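You operate a simulated robot arm through the tools that you are given. There is no shell and no other tool.

The job below is to be done with a simulated robot arm. You get a single attempt, and the scene is never put back.

## Task
Unload the small marker into the green tray and switch it off.
Fine: key off first; drawer in; preview, fan and mains off.

It is judged by the outcome, as a careful person would: the job done as asked, and still so three seconds after it is handed in. It fails if anything else is knocked over, pushed out of place, dropped, spilled or broken.

## Robot
A 6-joint arm with a two-finger parallel gripper, fixed in place. Base frame: the origin is at the foot of the arm, x ahead of it, y to its left, z up; the work surface is at about z = 0.8. Lengths are in m, angles in degrees, forces in N, time in s.
With the tool pointing down near the work surface it reaches from about 0.34 to 0.76 m from the base axis. Its first joint turns from -66.0 to 66.0 degrees. Payload 2.45 kg.
The TCP is the grasp point between the finger pads, 0.024 m short of the fingertips. In the tool frame z runs along the fingers and y along their closing line. The gripper opens to 0.068 m. The fingers are 0.017 m wide and 0.01 m thick; the gripper's body (0.04 by 0.07 m) begins 0.041 m behind the TCP.
Orientation is told as [roll, pitch, yaw] about the base's x, y, z axes, in that order, counted from this pose: with the fingers straight down and closing along the base's y, the tool's x points along the base's -x, its y along +y and its z along -z.

## Interface
- The arm moves only by the tool drive_tool. Its argument "motion" is a list of rows, each a list of 7 numbers: the closure in counts, from 0 (fully open) to 255 (shut), then the shift along the tool's x, y, z in m, then the turn, a rotation vector about the tool's x, y, z in degrees. In form: [[grip, x, y, z, ax, ay, az], ...]. A call has 1 to 20 rows; each row is the pose to reach, as a shift and turn from the pose commanded when the call began, along the tool's axes at that moment. Rows are played at 5 a second. More than 0.05 m and 8.6 degrees between two rows, or a gripper value outside its range, and nothing of the call is played. A pose out of reach is approached as far as the arm can. The call stops where the force on the tool passes 40 N (or 10 N more than at its start, if that is more) or the arm is blocked; 0.2 s more then pass. The fingers move at their own pace (about 0.108 m/s each) and stop on an object; they squeeze with about 39 N. The grip force told is the motor's: it shows also when the fingers shut on nothing. Time passes only in rows, and 0.2 s behind the last, so rows that repeat a pose let the fingers close. The reply holds the time, the measured pose of the TCP, the force on the tool along the base axes, the opening and the grip force, in the units named above and with some noise, with the torque about the TCP (base axes, N m) and any sound that the robot's microphone picked up, and new pictures: "pictures" is both (left out), scene, wrist or none.
- Cameras (640 x 400 px; columns grow to the right, rows downward): "scene" is fixed at [0.1714, 0.4163, 1.4665]; the picture's right is [-0.73, -0.68, 0.00], its down [-0.37, 0.40, -0.84] and it looks along [0.57, -0.61, -0.55] (base axes); focal length 278 px, centre (320, 200). "wrist" rides on the gripper at [0.084, 0.011, -0.075] in the tool frame; the picture's right is [-0.13, 0.99, 0.00], its down [-0.60, -0.08, -0.79] and it looks along [-0.79, -0.10, 0.61] (tool axes); focal length 251 px, centre (320, 200). There is no depth. A picture from a camera that has moved, and an enlarged one, comes with that camera's place and axes in the base frame and with its lens.
- enlarge(camera, box): a new picture of the part [left, top, right, bottom] of that camera's present view, enlarged. The clock stands still meanwhile.
- job_done(): hands the job in; it is judged then, once.

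Nothing tells you positions but the pictures and the camera data. Unless the task says otherwise, let go and move clear before handing in.

The tools are called by a JSON object that holds its "fn" and its "kwargs". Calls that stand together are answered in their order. drive_tool: Moves the arm, as the interface text tells. Its arguments: {"type":"object","properties":{"motion":{"type":"array"},"pictures":{"type":"string","enum":["both","scene","wrist","none"]}},"required":["motion"]} The other tools are called the same way: enlarge (camera, box) takes an enlarged picture of a part of a camera's view; job_done () hands the job in.

At the start:

```text
t: 0.0
eef_pos: [0.4617, -0.2003, 1.2935]
ee_rot: [-0.1, -0.1, 0.0]
wrist_force: [-0.7, -0.2, -0.3]
torque: [-0.02, -0.01, -0.03]
width: 0.0681
finger_force: 0.0
```

scene: 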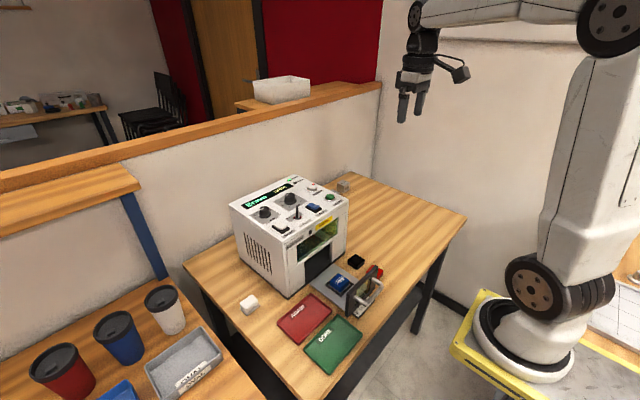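
wrist: 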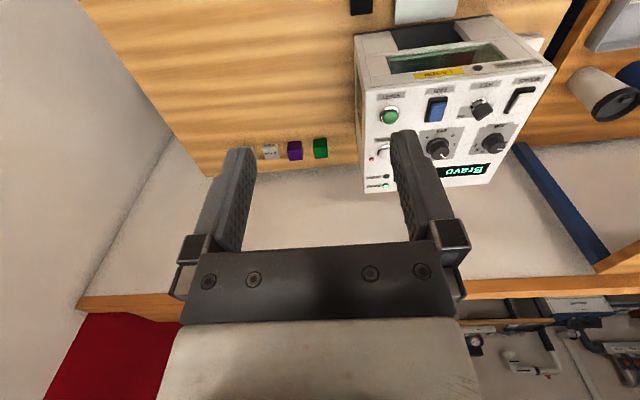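

I see a small laser-marker machine on a table with an open drawer holding a blue part, and red and green trays in front of it. I'll enlarge the views to read the labels before moving.

{"fn": "enlarge", "kwargs": {"camera": "scene", "box": [220, 165, 360, 255]}}

{"fn": "enlarge", "kwargs": {"camera": "scene", "box": [260, 230, 400, 380]}}

{"fn": "enlarge", "kwargs": {"camera": "wrist", "box": [340, 0, 580, 200]}}

{"fn": "enlarge", "kwargs": {"camera": "scene", "box": [0, 270, 240, 400]}}

```text
4.44 times, centred on (290, 210) of scene
camera zoom: at [0.1714, 0.4163, 1.4665], right [-0.73, -0.68, 0.0], down [-0.37, 0.4, -0.84], along [0.57, -0.61, -0.55], focal length 1236 px, centre (453, 156)
```

zoom: 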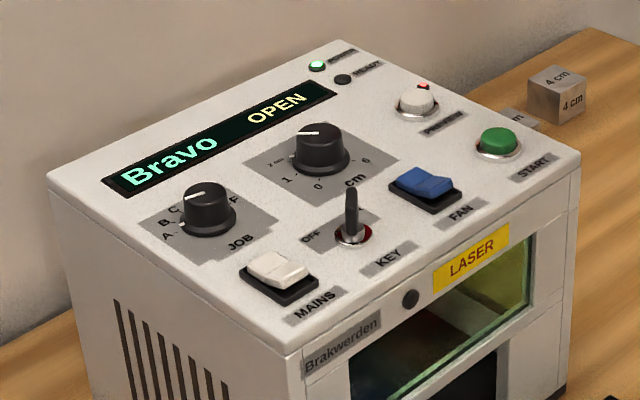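

```text
2.67 times, centred on (330, 305) of scene
camera zoom: at [0.1714, 0.4163, 1.4665], right [-0.73, -0.68, 0.0], down [-0.37, 0.4, -0.84], along [0.57, -0.61, -0.55], focal length 742 px, centre (293, -80)
```

zoom: 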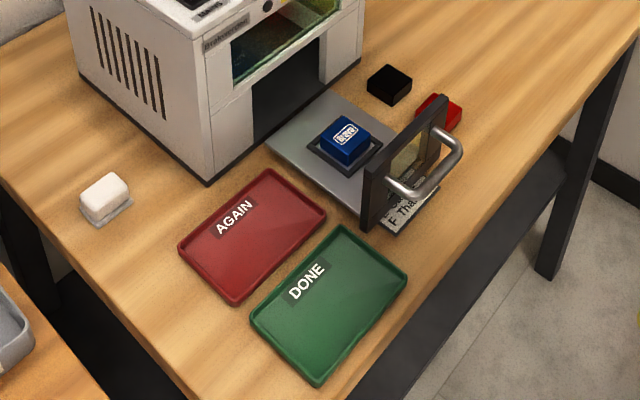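

```text
2.00 times, centred on (460, 100) of wrist
camera zoom: at [0.3773, -0.1903, 1.3701], right [0.13, 0.99, 0.0], down [0.6, -0.08, 0.79], along [0.79, -0.1, -0.61], focal length 503 px, centre (40, 400)
```

zoom: 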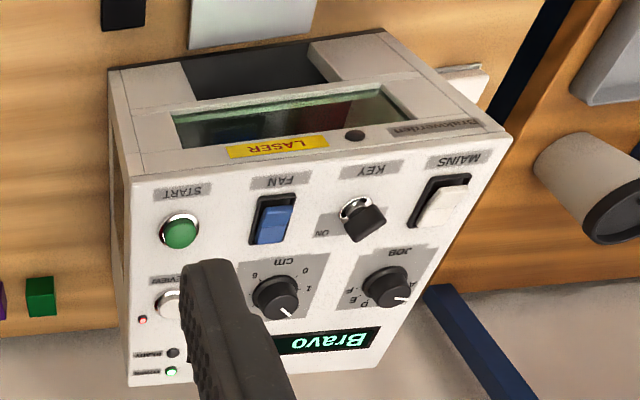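

```text
2.67 times, centred on (120, 335) of scene
camera zoom: at [0.1714, 0.4163, 1.4665], right [-0.73, -0.68, 0.0], down [-0.37, 0.4, -0.84], along [0.57, -0.61, -0.55], focal length 742 px, centre (853, -160)
```

zoom: 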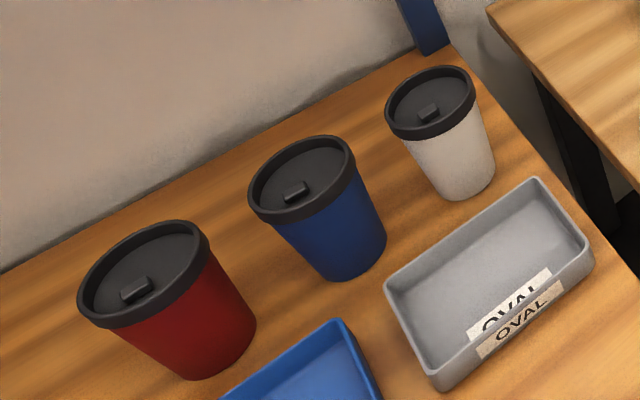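

The machine front faces the robot. Its top panel is at about z=1.01 and spans x≈0.58–0.82, y≈−0.15–0.11. The blue part sits in the drawer at about (0.49, −0.01), and the green tray is at about (0.40, 0.12). I'll move the wrist camera over to look at the panel and key more closely.

{"fn": "drive_tool", "kwargs": {"motion": [[0, 0.007, 0.034, 0.008, 0, 0, 0], [0, 0.014, 0.068, 0.016, 0, 0, 0], [0, 0.021, 0.102, 0.024, 0, 0, 0], [0, 0.028, 0.136, 0.032, 0, 0, 0], [0, 0.035, 0.17, 0.038, 0, 0, 0], [0, 0.042, 0.2, 0.045, 0, 0, 0], [0, 0.042, 0.2, 0.045, 0, 0, 0]]}}

```text
t: 1.6
eef_pos: [0.4187, -0.0019, 1.2496]
ee_rot: [0.0, -0.1, 0.0]
wrist_force: [0.6, -0.7, 0.2]
torque: [-0.02, -0.02, 0.02]
width: 0.068
finger_force: 0.0
camera wrist: at [0.3346, 0.0087, 1.3252], right [0.13, 0.99, 0.0], down [0.6, -0.08, 0.79], along [0.79, -0.1, -0.61], focal length 251 px, centre (320, 200)
```

scene: 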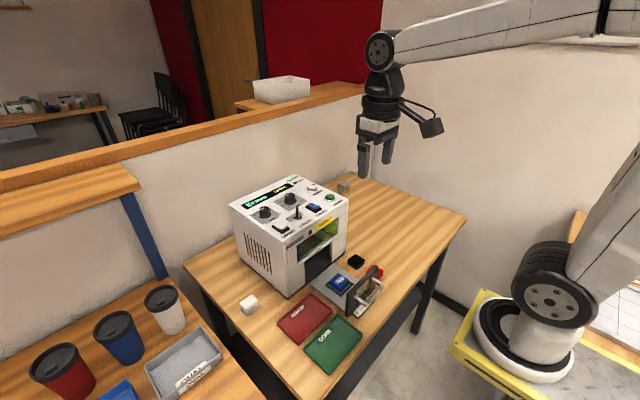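
wrist: 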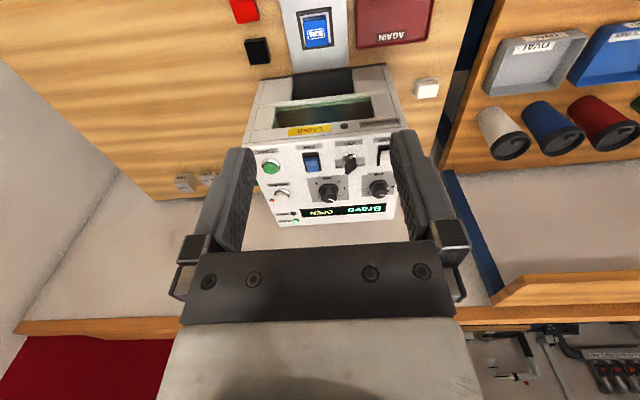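

{"fn": "enlarge", "kwargs": {"camera": "wrist", "box": [240, 60, 410, 230]}}

{"fn": "enlarge", "kwargs": {"camera": "wrist", "box": [220, 0, 450, 100]}}

{"fn": "enlarge", "kwargs": {"camera": "scene", "box": [270, 190, 330, 240]}}

{"fn": "enlarge", "kwargs": {"camera": "scene", "box": [310, 245, 390, 330]}}

```text
2.35 times, centred on (325, 145) of wrist
camera zoom: at [0.3346, 0.0087, 1.3252], right [0.13, 0.99, 0.0], down [0.6, -0.08, 0.79], along [0.79, -0.1, -0.61], focal length 592 px, centre (308, 329)
```

zoom: 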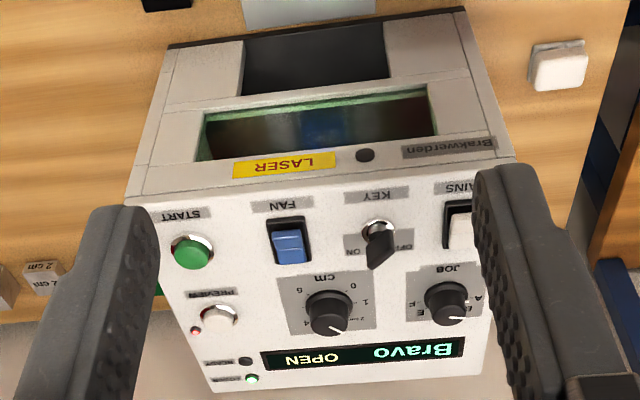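

```text
2.78 times, centred on (335, 50) of wrist
camera zoom: at [0.3346, 0.0087, 1.3252], right [0.13, 0.99, 0.0], down [0.6, -0.08, 0.79], along [0.79, -0.1, -0.61], focal length 700 px, centre (278, 617)
```

zoom: 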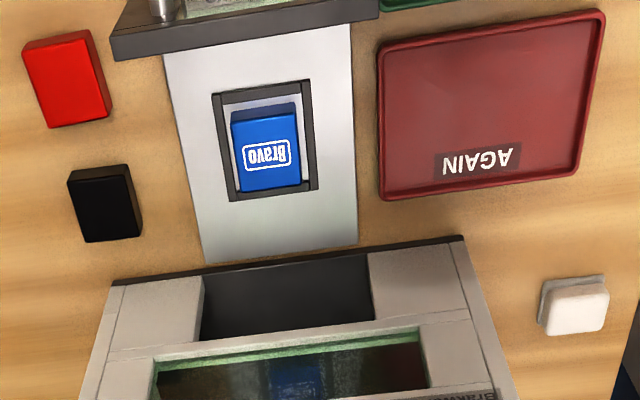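

```text
8.00 times, centred on (300, 215) of scene
camera zoom: at [0.1714, 0.4163, 1.4665], right [-0.73, -0.68, 0.0], down [-0.37, 0.4, -0.84], along [0.57, -0.61, -0.55], focal length 2225 px, centre (480, 80)
```

zoom: 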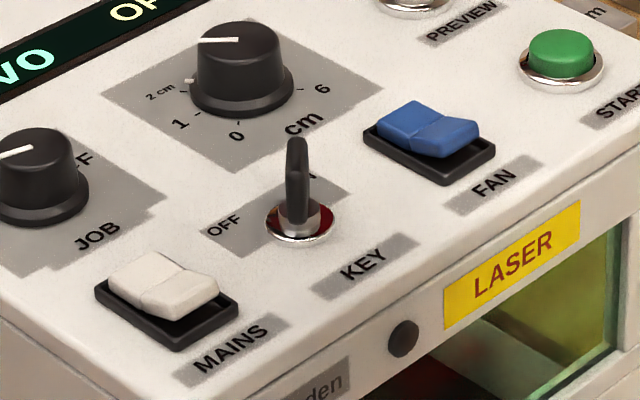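

```text
4.71 times, centred on (350, 288) of scene
camera zoom: at [0.1714, 0.4163, 1.4665], right [-0.73, -0.68, 0.0], down [-0.37, 0.4, -0.84], along [0.57, -0.61, -0.55], focal length 1309 px, centre (179, -212)
```

zoom: 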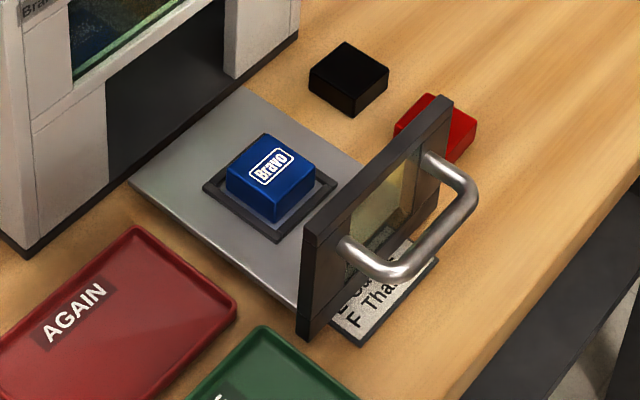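

The key sits at about (0.629, 0.018) and stands roughly 3 cm tall. MAINS is at y≈0.073, FAN at y≈−0.048, START at y≈−0.107, and PREVIEW at about (0.697, −0.11). I'll get a nearer look at the key's orientation, staying above it.

{"fn": "drive_tool", "kwargs": {"motion": [[0, -0.03, 0.003, 0.028, 0, 0, 0], [0, -0.06, 0.007, 0.056, 0, 0, 0], [0, -0.09, 0.01, 0.084, 0, 0, 0], [0, -0.12, 0.014, 0.112, 0, 0, 0], [0, -0.15, 0.017, 0.14, 0, 0, 0], [0, -0.15, 0.017, 0.14, 0, 0, 0]]}}

{"fn": "enlarge", "kwargs": {"camera": "wrist", "box": [240, 60, 400, 180]}}

```text
t: 3.0
eef_pos: [0.5694, 0.0167, 1.1059]
ee_rot: [-0.1, -0.1, -0.1]
wrist_force: [0.5, 0.6, -0.5]
torque: [0.05, -0.03, -0.01]
width: 0.0679
finger_force: 0.1
camera wrist: at [0.4865, 0.0263, 1.1824], right [0.13, 0.99, 0.0], down [0.6, -0.08, 0.79], along [0.79, -0.1, -0.61], focal length 251 px, centre (320, 200)
```

scene: 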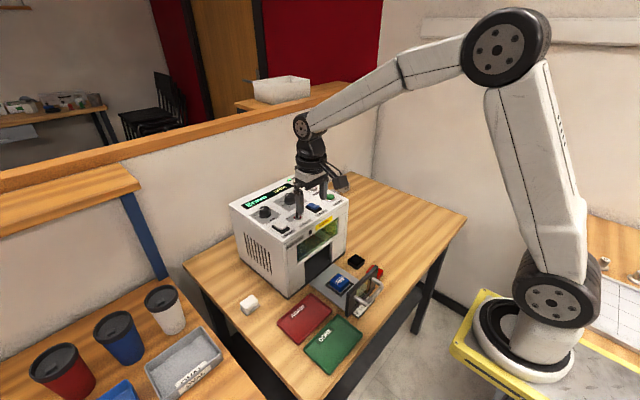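
wrist: 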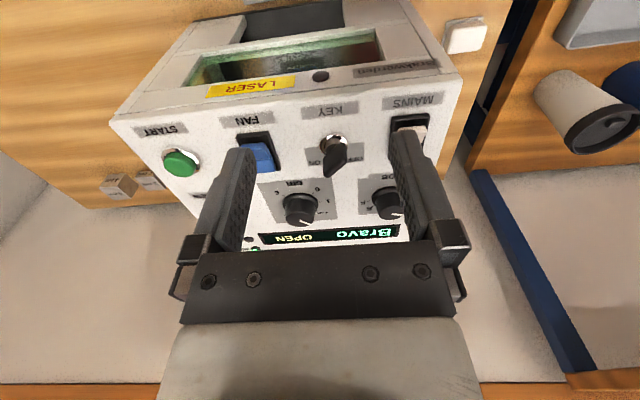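

```text
3.33 times, centred on (320, 120) of wrist
camera zoom: at [0.4865, 0.0263, 1.1824], right [0.13, 0.99, 0.0], down [0.6, -0.08, 0.79], along [0.79, -0.1, -0.61], focal length 838 px, centre (320, 467)
```

zoom: 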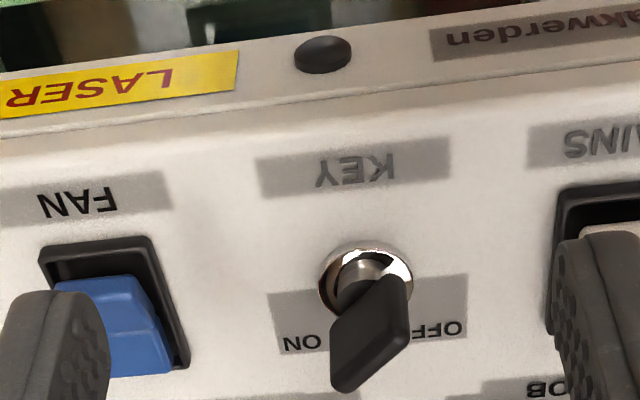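

The key blade runs diagonally, with its rear end pointing at ON. OFF is 90° counter-clockwise seen from above. I'll turn the gripper to yaw −45° so the fingers close across the blade, and hover above it half open.

{"fn": "drive_tool", "kwargs": {"motion": [[60, -0.01, 0.0, 0.002, 0, 0, 7.5], [110, -0.02, 0.001, 0.004, 0, 0, 15], [110, -0.03, 0.001, 0.006, 0, 0, 22.5], [110, -0.04, 0.002, 0.008, 0, 0, 30], [110, -0.05, 0.002, 0.01, 0, 0, 37.5], [110, -0.0606, 0.0023, 0.012, 0, 0, 45], [110, -0.0606, 0.0023, 0.012, 0, 0, 45]]}}

{"fn": "enlarge", "kwargs": {"camera": "scene", "box": [260, 170, 350, 240]}}

{"fn": "enlarge", "kwargs": {"camera": "wrist", "box": [200, 60, 440, 220]}}

```text
t: 4.6
eef_pos: [0.6304, 0.0171, 1.0962]
ee_rot: [0.0, -0.1, -45.2]
wrist_force: [0.0, 0.2, 0.2]
torque: [0.0, 0.01, -0.01]
width: 0.0388
finger_force: 0.1
camera wrist: at [0.5787, 0.0847, 1.1728], right [0.79, 0.61, 0.0], down [0.37, -0.48, 0.79], along [0.48, -0.63, -0.61], focal length 251 px, centre (320, 200)
```

scene: 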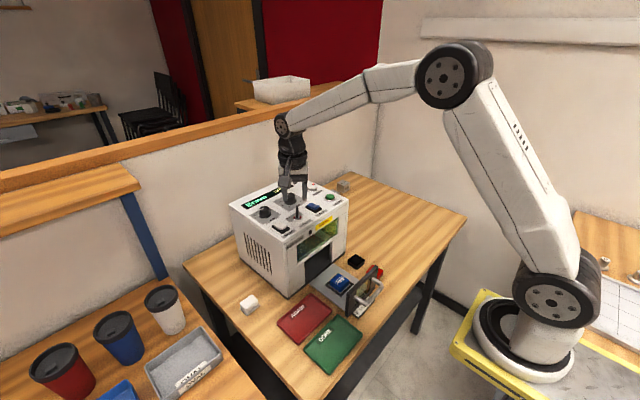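
wrist: 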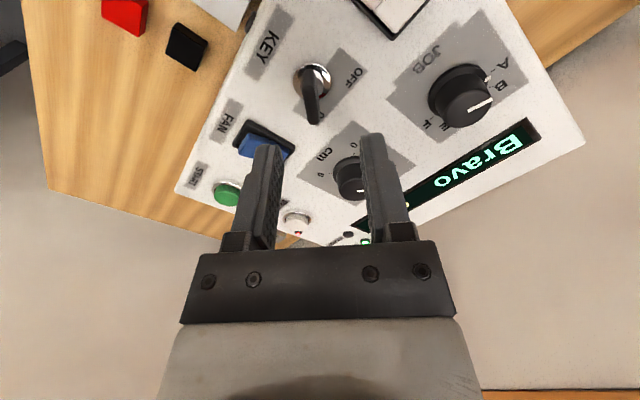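

```text
5.71 times, centred on (305, 205) of scene
camera zoom: at [0.1714, 0.4163, 1.4665], right [-0.73, -0.68, 0.0], down [-0.37, 0.4, -0.84], along [0.57, -0.61, -0.55], focal length 1589 px, centre (406, 171)
```

zoom: 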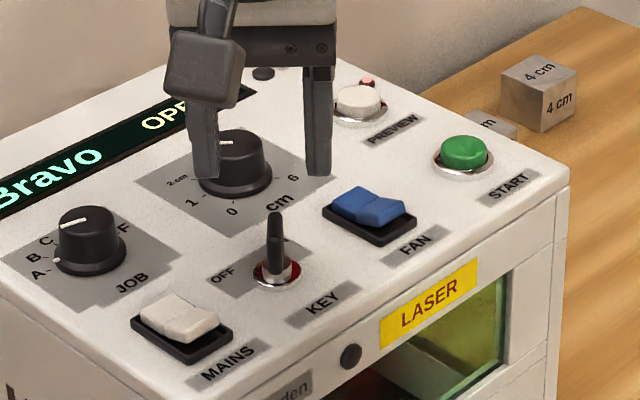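

```text
2.50 times, centred on (320, 140) of wrist
camera zoom: at [0.5787, 0.0847, 1.1728], right [0.79, 0.61, 0.0], down [0.37, -0.48, 0.79], along [0.48, -0.63, -0.61], focal length 629 px, centre (320, 350)
```

zoom: 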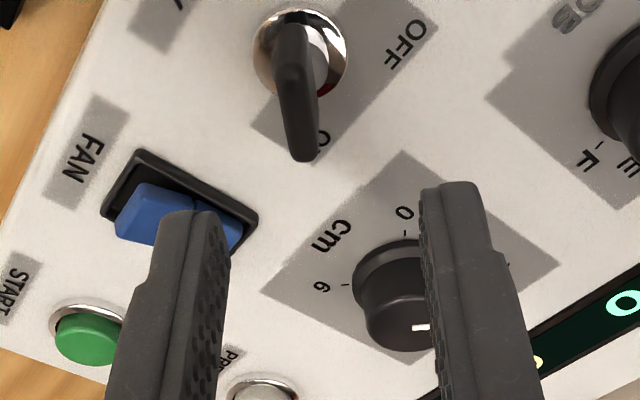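

The blade is at about −45°, as expected, and centred near (0.628, 0.016). I'll descend around it with the fingers still half open.

{"fn": "drive_tool", "kwargs": {"motion": [[110, 0.0, -0.002, 0.015, 0, 0, 0], [110, 0.0, -0.002, 0.03, 0, 0, 0], [110, 0.0, -0.002, 0.042, 0, 0, 0], [110, 0.0, -0.002, 0.05, 0, 0, 0], [110, 0.0, -0.002, 0.05, 0, 0, 0]]}}

{"fn": "enlarge", "kwargs": {"camera": "scene", "box": [260, 170, 350, 240]}}

{"fn": "enlarge", "kwargs": {"camera": "wrist", "box": [200, 60, 440, 220]}}

```text
t: 5.8
eef_pos: [0.6287, 0.0171, 1.0462]
ee_rot: [0.0, -0.2, -45.0]
wrist_force: [0.3, 0.9, 0.3]
torque: [0.01, 0.01, 0.01]
width: 0.0388
finger_force: 0.0
camera wrist: at [0.577, 0.0831, 1.1217], right [0.79, 0.61, 0.0], down [0.37, -0.48, 0.79], along [0.48, -0.63, -0.61], focal length 251 px, centre (320, 200)
```

scene: 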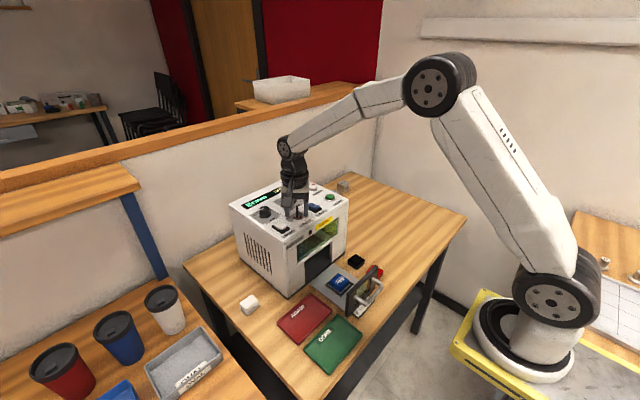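
wrist: 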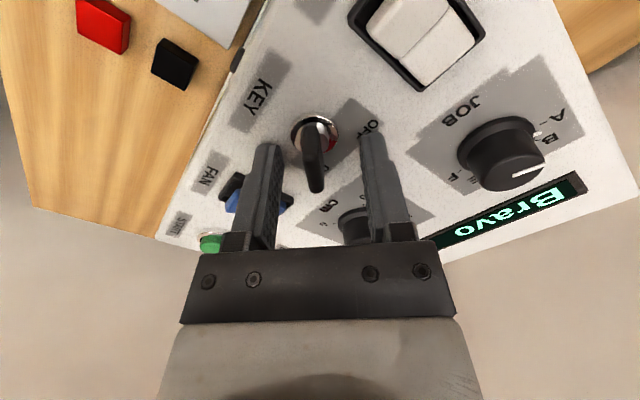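

```text
5.71 times, centred on (305, 205) of scene
camera zoom: at [0.1714, 0.4163, 1.4665], right [-0.73, -0.68, 0.0], down [-0.37, 0.4, -0.84], along [0.57, -0.61, -0.55], focal length 1589 px, centre (406, 171)
```

zoom: 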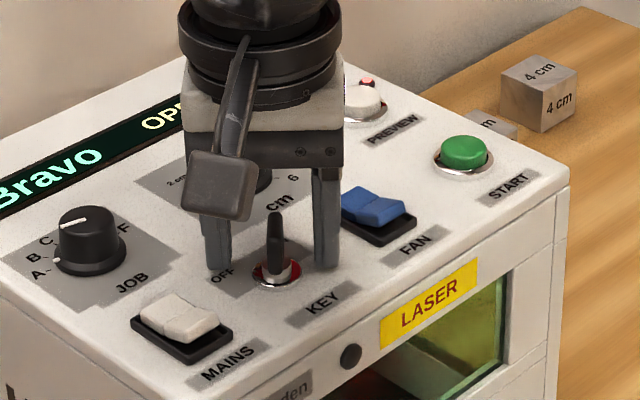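

```text
2.50 times, centred on (320, 140) of wrist
camera zoom: at [0.577, 0.0831, 1.1217], right [0.79, 0.61, 0.0], down [0.37, -0.48, 0.79], along [0.48, -0.63, -0.61], focal length 629 px, centre (320, 350)
```

zoom: 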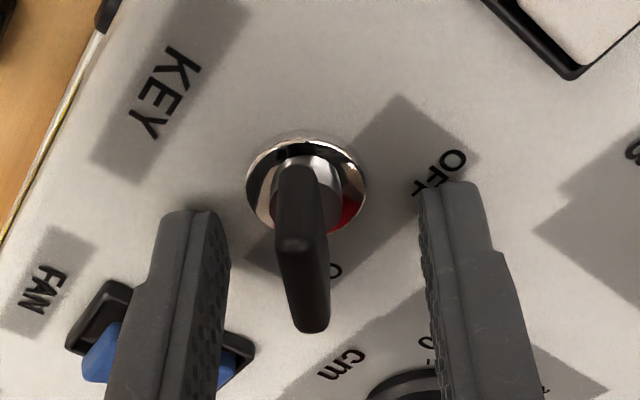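

The blade is between the fingers, about 3 mm toward −y in the tool frame. I'll shift to centre it and close.

{"fn": "drive_tool", "kwargs": {"motion": [[110, 0.0, -0.003, 0.0, 0, 0, 0], [180, 0.0, -0.003, 0.0, 0, 0, 0], [230, 0.0, -0.003, 0.0, 0, 0, 0], [255, 0.0, -0.003, 0.0, 0, 0, 0], [255, 0.0, -0.003, 0.0, 0, 0, 0]], "pictures": "wrist"}}

{"fn": "enlarge", "kwargs": {"camera": "wrist", "box": [200, 60, 440, 220]}}

{"fn": "enlarge", "kwargs": {"camera": "scene", "box": [260, 170, 350, 240]}}

```text
t: 7.0
eef_pos: [0.6277, 0.0156, 1.0468]
ee_rot: [0.1, -0.2, -45.0]
wrist_force: [11.8, 10.9, -4.2]
torque: [-0.15, -0.63, -0.14]
width: 0.014
finger_force: 34.0
camera wrist: at [0.5758, 0.0814, 1.1221], right [0.79, 0.61, 0.0], down [0.37, -0.48, 0.79], along [0.49, -0.63, -0.61], focal length 251 px, centre (320, 200)
```

wrist: 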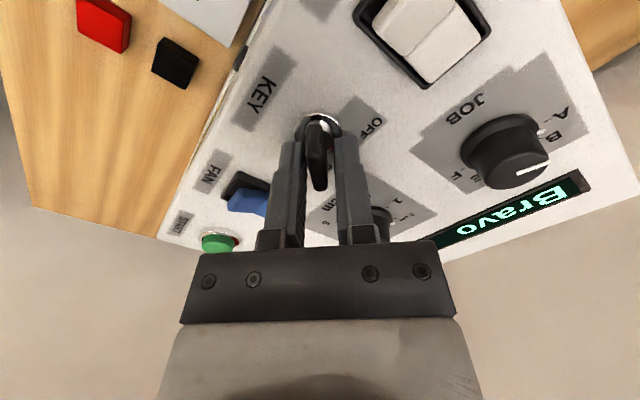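

```text
2.50 times, centred on (320, 140) of wrist
camera zoom: at [0.5758, 0.0814, 1.1221], right [0.79, 0.61, 0.0], down [0.37, -0.48, 0.79], along [0.49, -0.63, -0.61], focal length 629 px, centre (320, 350)
```

zoom: 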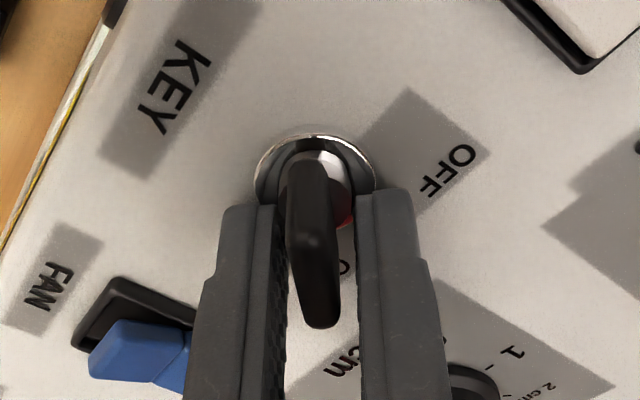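

```text
5.71 times, centred on (305, 205) of scene
camera zoom: at [0.1719, 0.4166, 1.4663], right [-0.73, -0.68, 0.0], down [-0.37, 0.4, -0.84], along [0.57, -0.61, -0.55], focal length 1589 px, centre (406, 171)
```

zoom: 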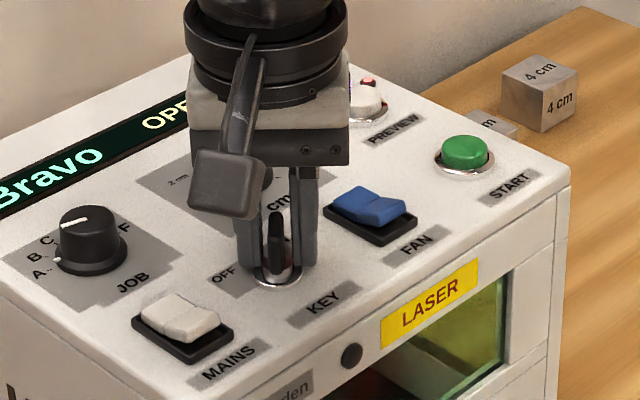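

The fingers stopped at 14 mm, which looks like the round barrel rather than the flat blade. I'll open slightly, rise 8 mm and grip the blade itself.

{"fn": "drive_tool", "kwargs": {"motion": [[170, 0.0, 0.0, 0.0, 0, 0, 0], [170, 0.0, 0.0, 0.0, 0, 0, 0], [170, 0.0, 0.0, -0.008, 0, 0, 0], [170, 0.0, 0.0, -0.008, 0, 0, 0], [255, 0.0, 0.0, -0.008, 0, 0, 0], [255, 0.0, 0.0, -0.008, 0, 0, 0], [255, 0.0, 0.0, -0.008, 0, 0, 0]], "pictures": "wrist"}}

{"fn": "enlarge", "kwargs": {"camera": "wrist", "box": [200, 60, 440, 220]}}

{"fn": "enlarge", "kwargs": {"camera": "scene", "box": [260, 170, 350, 240]}}

```text
t: 8.6
eef_pos: [0.6266, 0.0162, 1.054]
ee_rot: [0.1, -0.1, -45.0]
wrist_force: [8.5, 7.2, -0.9]
torque: [-0.02, 0.06, -0.06]
width: 0.0067
finger_force: 29.5
camera wrist: at [0.5751, 0.0822, 1.1304], right [0.79, 0.61, 0.0], down [0.37, -0.48, 0.79], along [0.49, -0.63, -0.61], focal length 251 px, centre (320, 200)
```

wrist: 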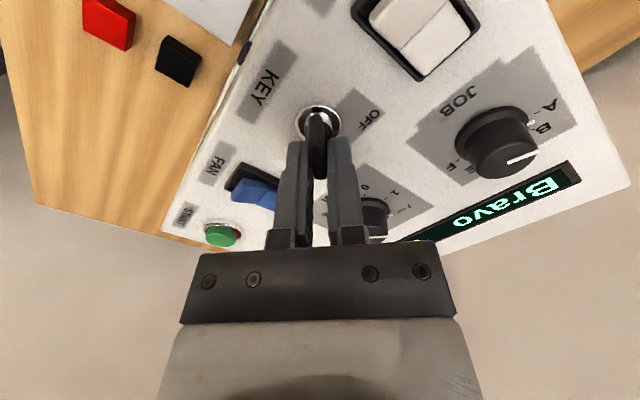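

```text
2.50 times, centred on (320, 140) of wrist
camera zoom: at [0.5751, 0.0822, 1.1304], right [0.79, 0.61, 0.0], down [0.37, -0.48, 0.79], along [0.49, -0.63, -0.61], focal length 629 px, centre (320, 350)
```

zoom: 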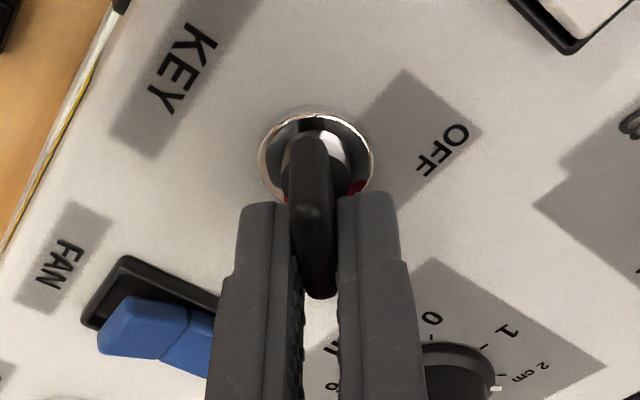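

```text
5.71 times, centred on (305, 205) of scene
camera zoom: at [0.1717, 0.4165, 1.4664], right [-0.73, -0.68, 0.0], down [-0.37, 0.4, -0.84], along [0.57, -0.61, -0.55], focal length 1589 px, centre (406, 171)
```

zoom: 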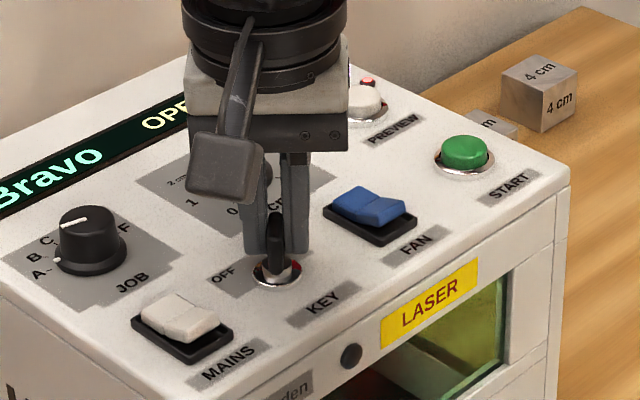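

The fingers now hold the 6.7 mm blade with a small side load. I'll relieve that load, then start turning counter-clockwise toward OFF.

{"fn": "drive_tool", "kwargs": {"motion": [[255, 0.001, 0.0015, 0.0, 0, 0, 0], [255, 0.001, 0.0015, 0.0, 0, 0, -6], [255, 0.001, 0.0015, 0.0, 0, 0, -12], [255, 0.001, 0.0015, 0.0, 0, 0, -18]], "pictures": "wrist"}}

```text
t: 9.6
eef_pos: [0.628, 0.0167, 1.0543]
ee_rot: [0.0, -0.1, -26.8]
wrist_force: [10.3, 5.4, -3.1]
torque: [-0.06, -0.44, -0.09]
width: 0.0069
finger_force: 29.5
camera wrist: at [0.5581, 0.0646, 1.1303], right [0.56, 0.83, 0.0], down [0.5, -0.34, 0.79], along [0.66, -0.45, -0.61], focal length 251 px, centre (320, 200)
```

wrist: 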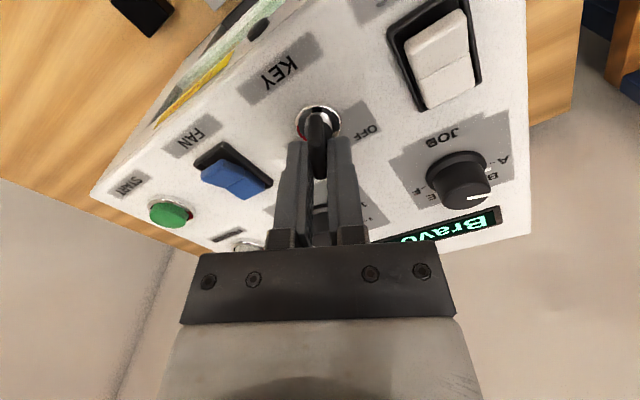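

The key is turning with the gripper and the load is low. I'll continue toward OFF.

{"fn": "drive_tool", "kwargs": {"motion": [[255, 0, 0, 0.0, 0, 0, -8], [255, 0, 0, 0.0, 0, 0, -16], [255, 0, 0, 0.0, 0, 0, -24], [255, 0, 0, 0.0, 0, 0, -32], [255, 0, 0, 0.0, 0, 0, -40], [255, 0, 0, 0.0, 0, 0, -48], [255, 0, 0, 0.0, 0, 0, -56]], "pictures": "both"}}

{"fn": "enlarge", "kwargs": {"camera": "wrist", "box": [200, 60, 440, 220]}}

{"fn": "enlarge", "kwargs": {"camera": "scene", "box": [220, 165, 350, 245]}}

```text
t: 10.9
eef_pos: [0.6275, 0.0211, 1.0543]
ee_rot: [0.3, -0.3, 14.9]
wrist_force: [4.4, 4.1, -4.3]
torque: [-0.3, -0.43, 0.03]
width: 0.007
finger_force: 29.5
stopped in row 6: the force on the tool passed its limit at 40 N (the readings are from after the stop); the commanded pose is now the measured one
camera wrist: at [0.5438, 0.0099, 1.1303], right [-0.13, 0.99, 0.0], down [0.6, 0.08, 0.8], along [0.79, 0.11, -0.6], focal length 251 px, centre (320, 200)
```

scene: 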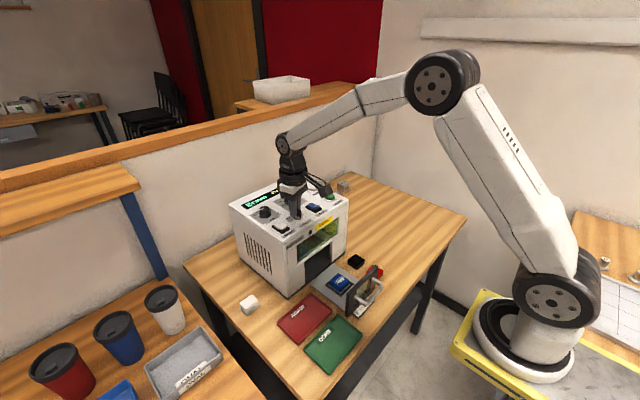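
wrist: 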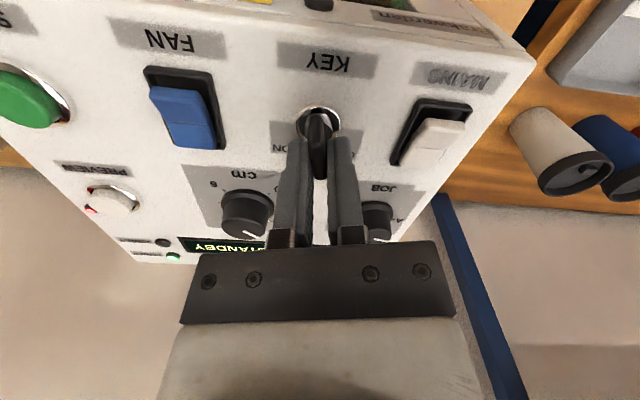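

```text
2.50 times, centred on (320, 140) of wrist
camera zoom: at [0.5438, 0.0099, 1.1303], right [-0.13, 0.99, 0.0], down [0.6, 0.08, 0.8], along [0.79, 0.11, -0.6], focal length 629 px, centre (320, 350)
```

zoom: 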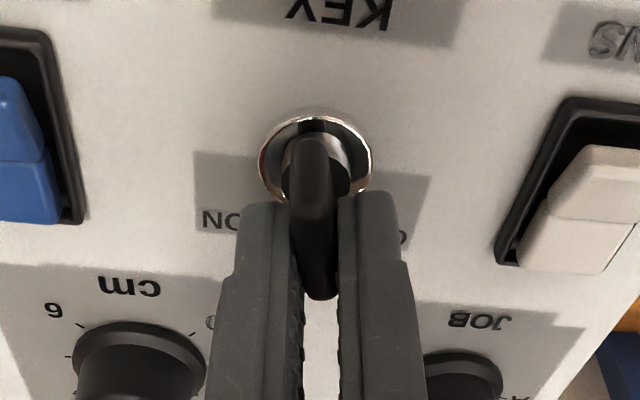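

```text
4.92 times, centred on (285, 205) of scene
camera zoom: at [0.1717, 0.4164, 1.4664], right [-0.73, -0.68, 0.0], down [-0.37, 0.4, -0.84], along [0.57, -0.61, -0.55], focal length 1369 px, centre (492, 175)
```

zoom: 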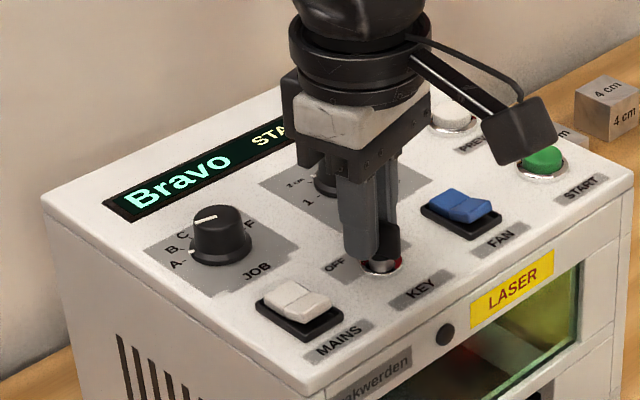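

The display switched to STANDBY, so the key has left ON. The stop came from the arm's side load, which has now been reset. I'll keep turning in small steps toward the OFF mark, following the key's axis.

{"fn": "drive_tool", "kwargs": {"motion": [[255, 0.0001, 0.0003, 0.0, 0, 0, -4], [255, 0.0002, 0.0006, 0.0, 0, 0, -8], [255, 0.0003, 0.0009, 0.0, 0, 0, -12], [255, 0.0004, 0.0012, 0.0, 0, 0, -16]], "pictures": "wrist"}}

{"fn": "enlarge", "kwargs": {"camera": "wrist", "box": [200, 60, 440, 220]}}

```text
t: 11.9
eef_pos: [0.6268, 0.0228, 1.0551]
ee_rot: [0.1, -0.3, 30.8]
wrist_force: [8.5, 16.3, -9.6]
torque: [-0.22, -0.15, -0.04]
width: 0.0071
finger_force: 29.1
camera wrist: at [0.5495, -0.0114, 1.1303], right [-0.4, 0.92, 0.0], down [0.56, 0.24, 0.8], along [0.73, 0.32, -0.6], focal length 251 px, centre (320, 200)
```

wrist: 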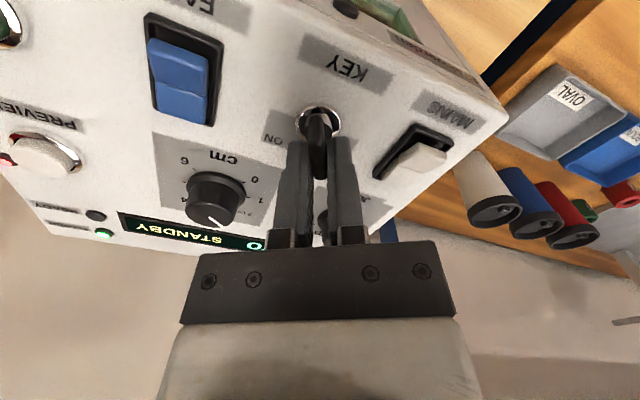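

```text
2.50 times, centred on (320, 140) of wrist
camera zoom: at [0.5495, -0.0114, 1.1303], right [-0.4, 0.92, 0.0], down [0.56, 0.24, 0.8], along [0.73, 0.32, -0.6], focal length 629 px, centre (320, 350)
```

zoom: 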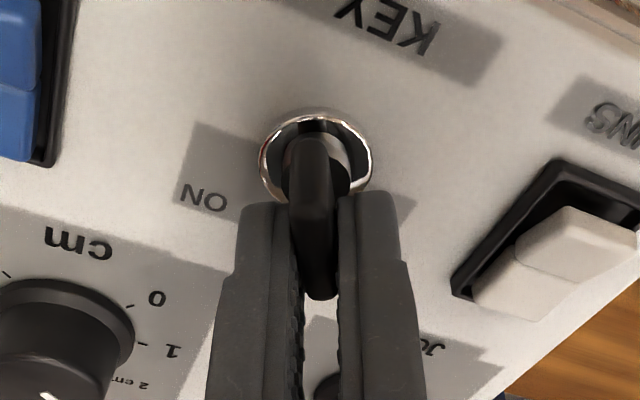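

It's still turning freely, with a modest side load toward +y. I'll continue to +45°, easing along that direction.

{"fn": "drive_tool", "kwargs": {"motion": [[255, -0.0001, 0.001, 0.0, 0, 0, -4], [255, -0.0002, 0.0016, 0.0, 0, 0, -8], [255, -0.0003, 0.0021, 0.0, 0, 0, -12], [255, -0.0004, 0.0026, 0.0, 0, 0, -15]], "pictures": "wrist"}}

{"fn": "enlarge", "kwargs": {"camera": "wrist", "box": [200, 60, 440, 220]}}

```text
t: 12.9
eef_pos: [0.6267, 0.0243, 1.055]
ee_rot: [0.0, -0.3, 45.8]
wrist_force: [14.0, 12.6, -16.9]
torque: [0.05, -0.12, -0.43]
width: 0.0069
finger_force: 29.5
camera wrist: at [0.5597, -0.0291, 1.1305], right [-0.62, 0.78, 0.0], down [0.47, 0.38, 0.8], along [0.62, 0.49, -0.61], focal length 251 px, centre (320, 200)
```

wrist: 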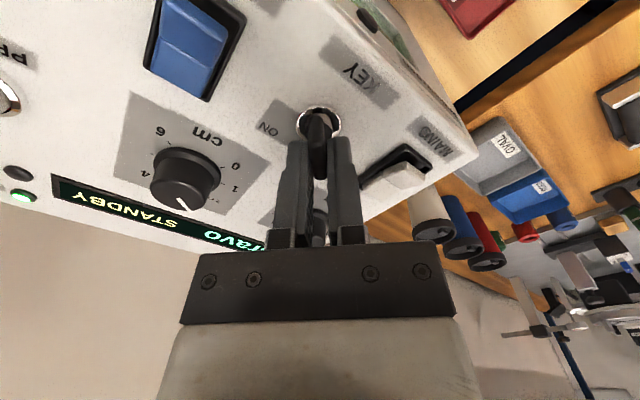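

```text
2.50 times, centred on (320, 140) of wrist
camera zoom: at [0.5597, -0.0291, 1.1305], right [-0.62, 0.78, 0.0], down [0.47, 0.38, 0.8], along [0.62, 0.49, -0.61], focal length 629 px, centre (320, 350)
```

zoom: 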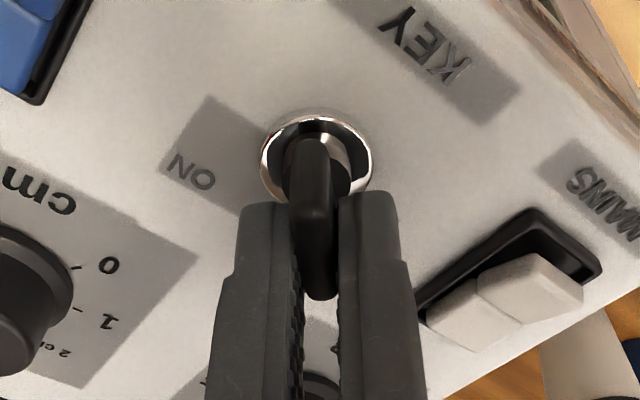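

The key is now at +45°, on the OFF mark, with torque building as if it has reached its stop. I'll release and lift away to check it.

{"fn": "drive_tool", "kwargs": {"motion": [[170, 0, 0, 0, 0, 0, 0], [170, 0, 0, 0, 0, 0, 0], [170, 0, 0, -0.02, 0, 0, 0], [170, 0, 0, -0.05, 0, 0, 0], [170, 0, 0, -0.09, 0, 0, 0], [170, 0, 0, -0.13, 0, 0, 0], [170, 0, 0, -0.13, 0, 0, 0]], "pictures": "both"}}

{"fn": "enlarge", "kwargs": {"camera": "scene", "box": [230, 165, 350, 245]}}

{"fn": "enlarge", "kwargs": {"camera": "wrist", "box": [140, 40, 460, 240]}}

```text
t: 14.5
eef_pos: [0.6249, 0.0217, 1.1838]
ee_rot: [0.0, -0.2, 45.8]
wrist_force: [-0.6, -0.5, -0.4]
torque: [0.0, -0.02, -0.02]
width: 0.0224
finger_force: 0.1
camera wrist: at [0.5593, -0.0312, 1.2584], right [-0.62, 0.78, 0.0], down [0.47, 0.38, 0.8], along [0.62, 0.5, -0.61], focal length 251 px, centre (320, 200)
```

scene: 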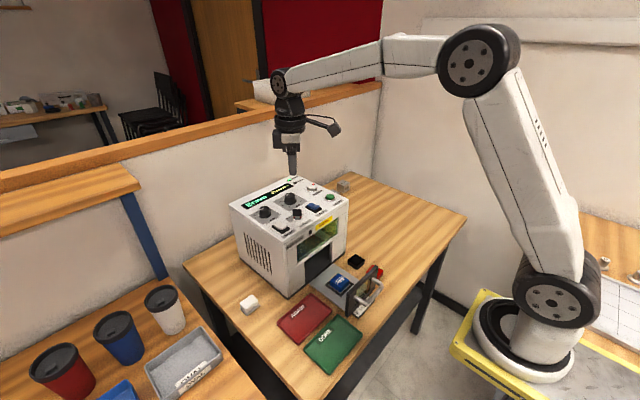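
wrist: 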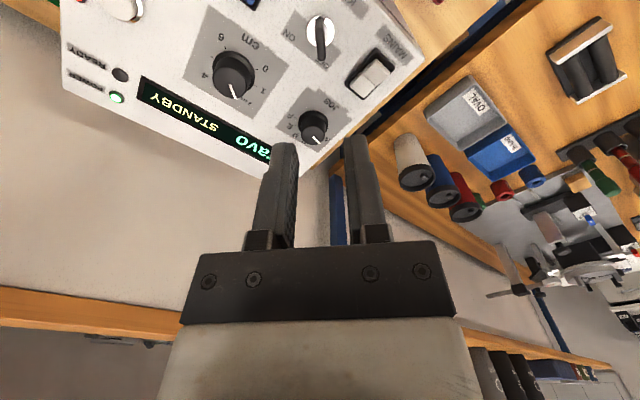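

```text
5.00 times, centred on (290, 205) of scene
camera zoom: at [0.1714, 0.4163, 1.4665], right [-0.73, -0.68, 0.0], down [-0.37, 0.4, -0.84], along [0.57, -0.61, -0.55], focal length 1390 px, centre (470, 175)
```

zoom: 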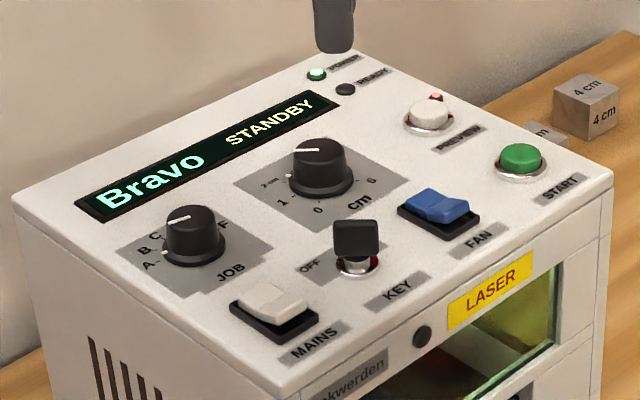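

```text
2.00 times, centred on (300, 140) of wrist
camera zoom: at [0.5593, -0.0312, 1.2584], right [-0.62, 0.78, 0.0], down [0.47, 0.38, 0.8], along [0.62, 0.5, -0.61], focal length 503 px, centre (360, 320)
```

zoom: 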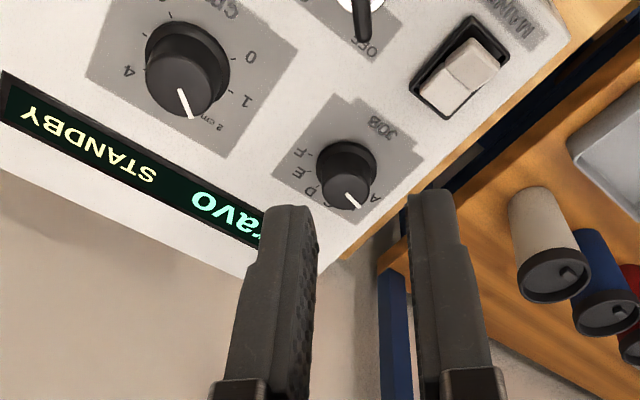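

The key is off and the display shows STANDBY. Next I'll return to yaw 0 and move above the open drawer to look closely at the workpiece.

{"fn": "drive_tool", "kwargs": {"motion": [[100, 0.0227, 0.0188, 0.0, 0, 0, 6.5], [0, 0.0453, 0.0376, 0.0, 0, 0, 13], [0, 0.068, 0.0564, 0.01, 0, 0, 19.6], [0, 0.0907, 0.0753, 0.03, 0, 0, 26.2], [0, 0.1134, 0.0941, 0.05, 0, 0, 32.7], [0, 0.136, 0.1129, 0.07, 0, 0, 39.3], [0, 0.1587, 0.1317, 0.084, 0, 0, 45.8], [0, 0.1587, 0.1317, 0.084, 0, 0, 45.8]], "pictures": "both"}}

{"fn": "enlarge", "kwargs": {"camera": "wrist", "box": [200, 0, 440, 150]}}

{"fn": "enlarge", "kwargs": {"camera": "scene", "box": [300, 240, 400, 320]}}

```text
t: 16.3
eef_pos: [0.4217, 0.0021, 1.0991]
ee_rot: [0.1, -0.3, -0.2]
wrist_force: [-0.7, 0.5, -0.5]
torque: [0.0, -0.04, 0.01]
width: 0.0679
finger_force: 0.0
camera wrist: at [0.3375, 0.0122, 1.1748], right [0.13, 0.99, 0.0], down [0.6, -0.08, 0.8], along [0.79, -0.1, -0.61], focal length 251 px, centre (320, 200)
```

scene: 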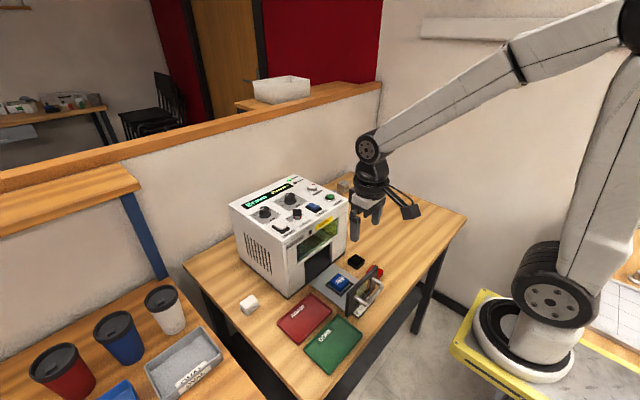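
wrist: 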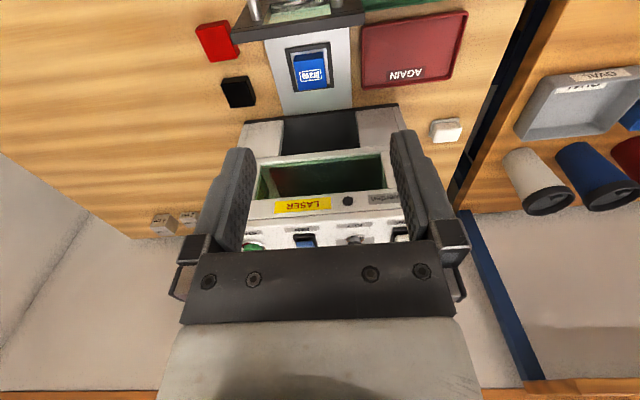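

```text
2.67 times, centred on (320, 75) of wrist
camera zoom: at [0.3375, 0.0122, 1.1748], right [0.13, 0.99, 0.0], down [0.6, -0.08, 0.8], along [0.79, -0.1, -0.61], focal length 670 px, centre (320, 533)
```

zoom: 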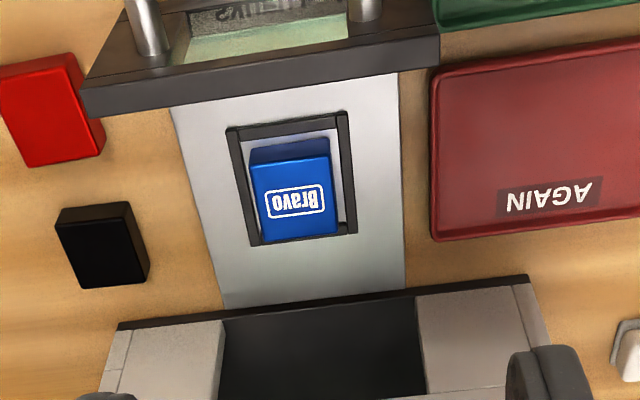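

```text
5.00 times, centred on (350, 280) of scene
camera zoom: at [0.1714, 0.4163, 1.4665], right [-0.73, -0.68, 0.0], down [-0.37, 0.4, -0.84], along [0.57, -0.61, -0.55], focal length 1390 px, centre (170, -200)
```

zoom: 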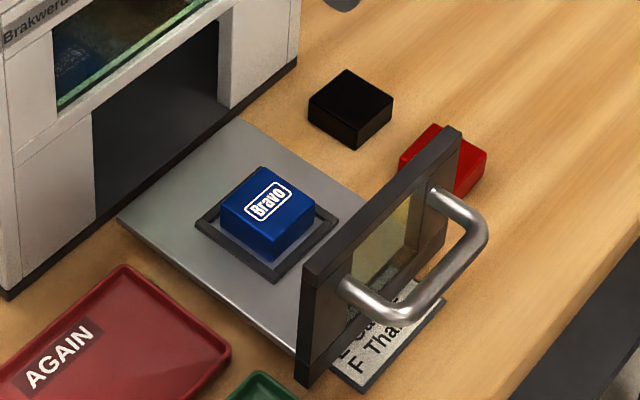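

The part is a roughly 4 cm square block with its top near z=0.827, centred at about (0.503, −0.022) in the nest. With yaw 0 the wrist camera would come very close to the drawer's front plate (top ≈0.888). I'll grip at yaw −90° with the fingers closing along x instead, so the camera stays to the left side.

{"fn": "drive_tool", "kwargs": {"motion": [[0, -0.00675, -0.002, 0.0, 0, 0, 7.5], [0, -0.0135, -0.004, 0.01, 0, 0, 15], [0, -0.02, -0.006, 0.025, 0, 0, 22.5], [0, -0.027, -0.008, 0.04, 0, 0, 30], [0, -0.034, -0.01, 0.055, 0, 0, 37.5], [0, -0.0405, -0.012, 0.07, 0, 0, 45], [0, -0.047, -0.014, 0.085, 0, 0, 52.5], [0, -0.054, -0.016, 0.1, 0, 0, 60], [0, -0.061, -0.018, 0.115, 0, 0, 67.5], [0, -0.0675, -0.02, 0.13, 0, 0, 75], [0, -0.074, -0.022, 0.14, 0, 0, 82.5], [0, -0.081, -0.024, 0.149, 0, 0, 90], [0, -0.081, -0.024, 0.149, 0, 0, 90]], "pictures": "both"}}

{"fn": "enlarge", "kwargs": {"camera": "wrist", "box": [180, 40, 460, 240]}}

{"fn": "enlarge", "kwargs": {"camera": "scene", "box": [290, 220, 410, 320]}}

```text
t: 19.1
eef_pos: [0.5043, -0.0213, 0.9532]
ee_rot: [0.2, 0.2, -90.1]
wrist_force: [-0.6, -1.8, -0.1]
torque: [-0.01, -0.01, 0.0]
width: 0.0682
finger_force: 0.0
camera wrist: at [0.5139, 0.0616, 1.0296], right [0.99, -0.13, 0.0], down [-0.08, -0.61, 0.79], along [-0.1, -0.78, -0.61], focal length 251 px, centre (320, 200)
```

scene: 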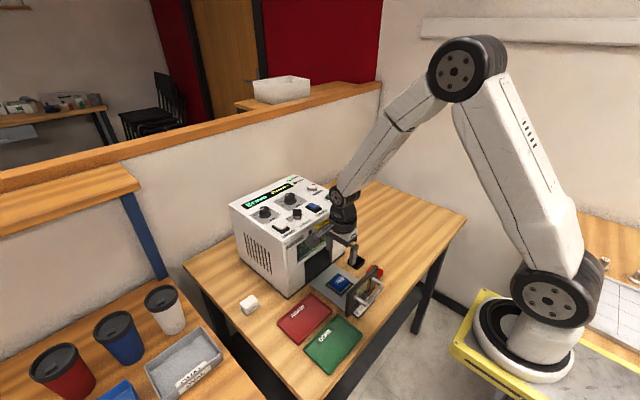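
wrist: 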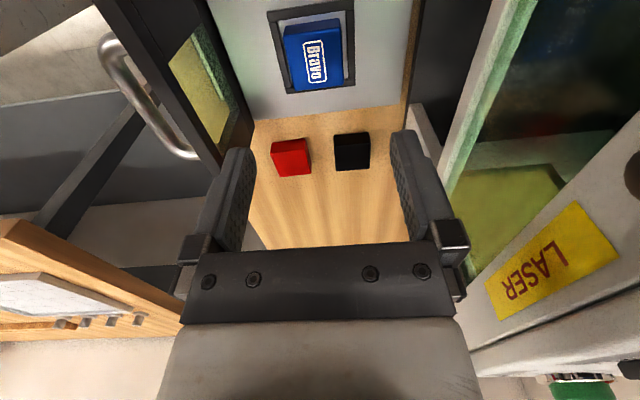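

```text
2.00 times, centred on (320, 140) of wrist
camera zoom: at [0.5139, 0.0616, 1.0296], right [0.99, -0.13, 0.0], down [-0.08, -0.61, 0.79], along [-0.1, -0.78, -0.61], focal length 503 px, centre (320, 320)
```

zoom: 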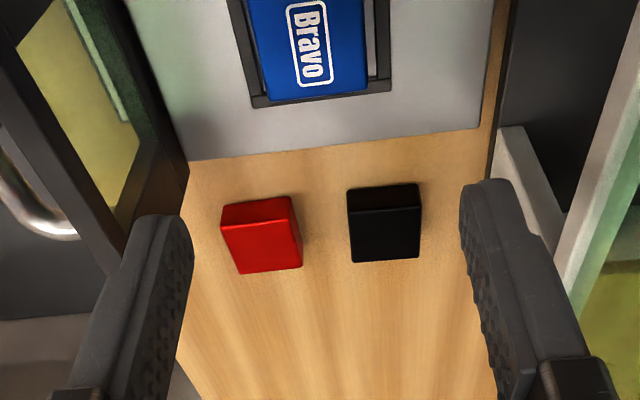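

```text
4.00 times, centred on (350, 270) of scene
camera zoom: at [0.1714, 0.4163, 1.4665], right [-0.73, -0.68, 0.0], down [-0.37, 0.4, -0.84], along [0.57, -0.61, -0.55], focal length 1112 px, centre (200, -80)
```

zoom: 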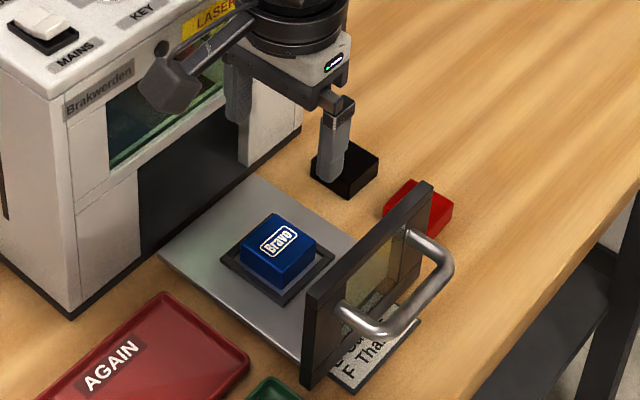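

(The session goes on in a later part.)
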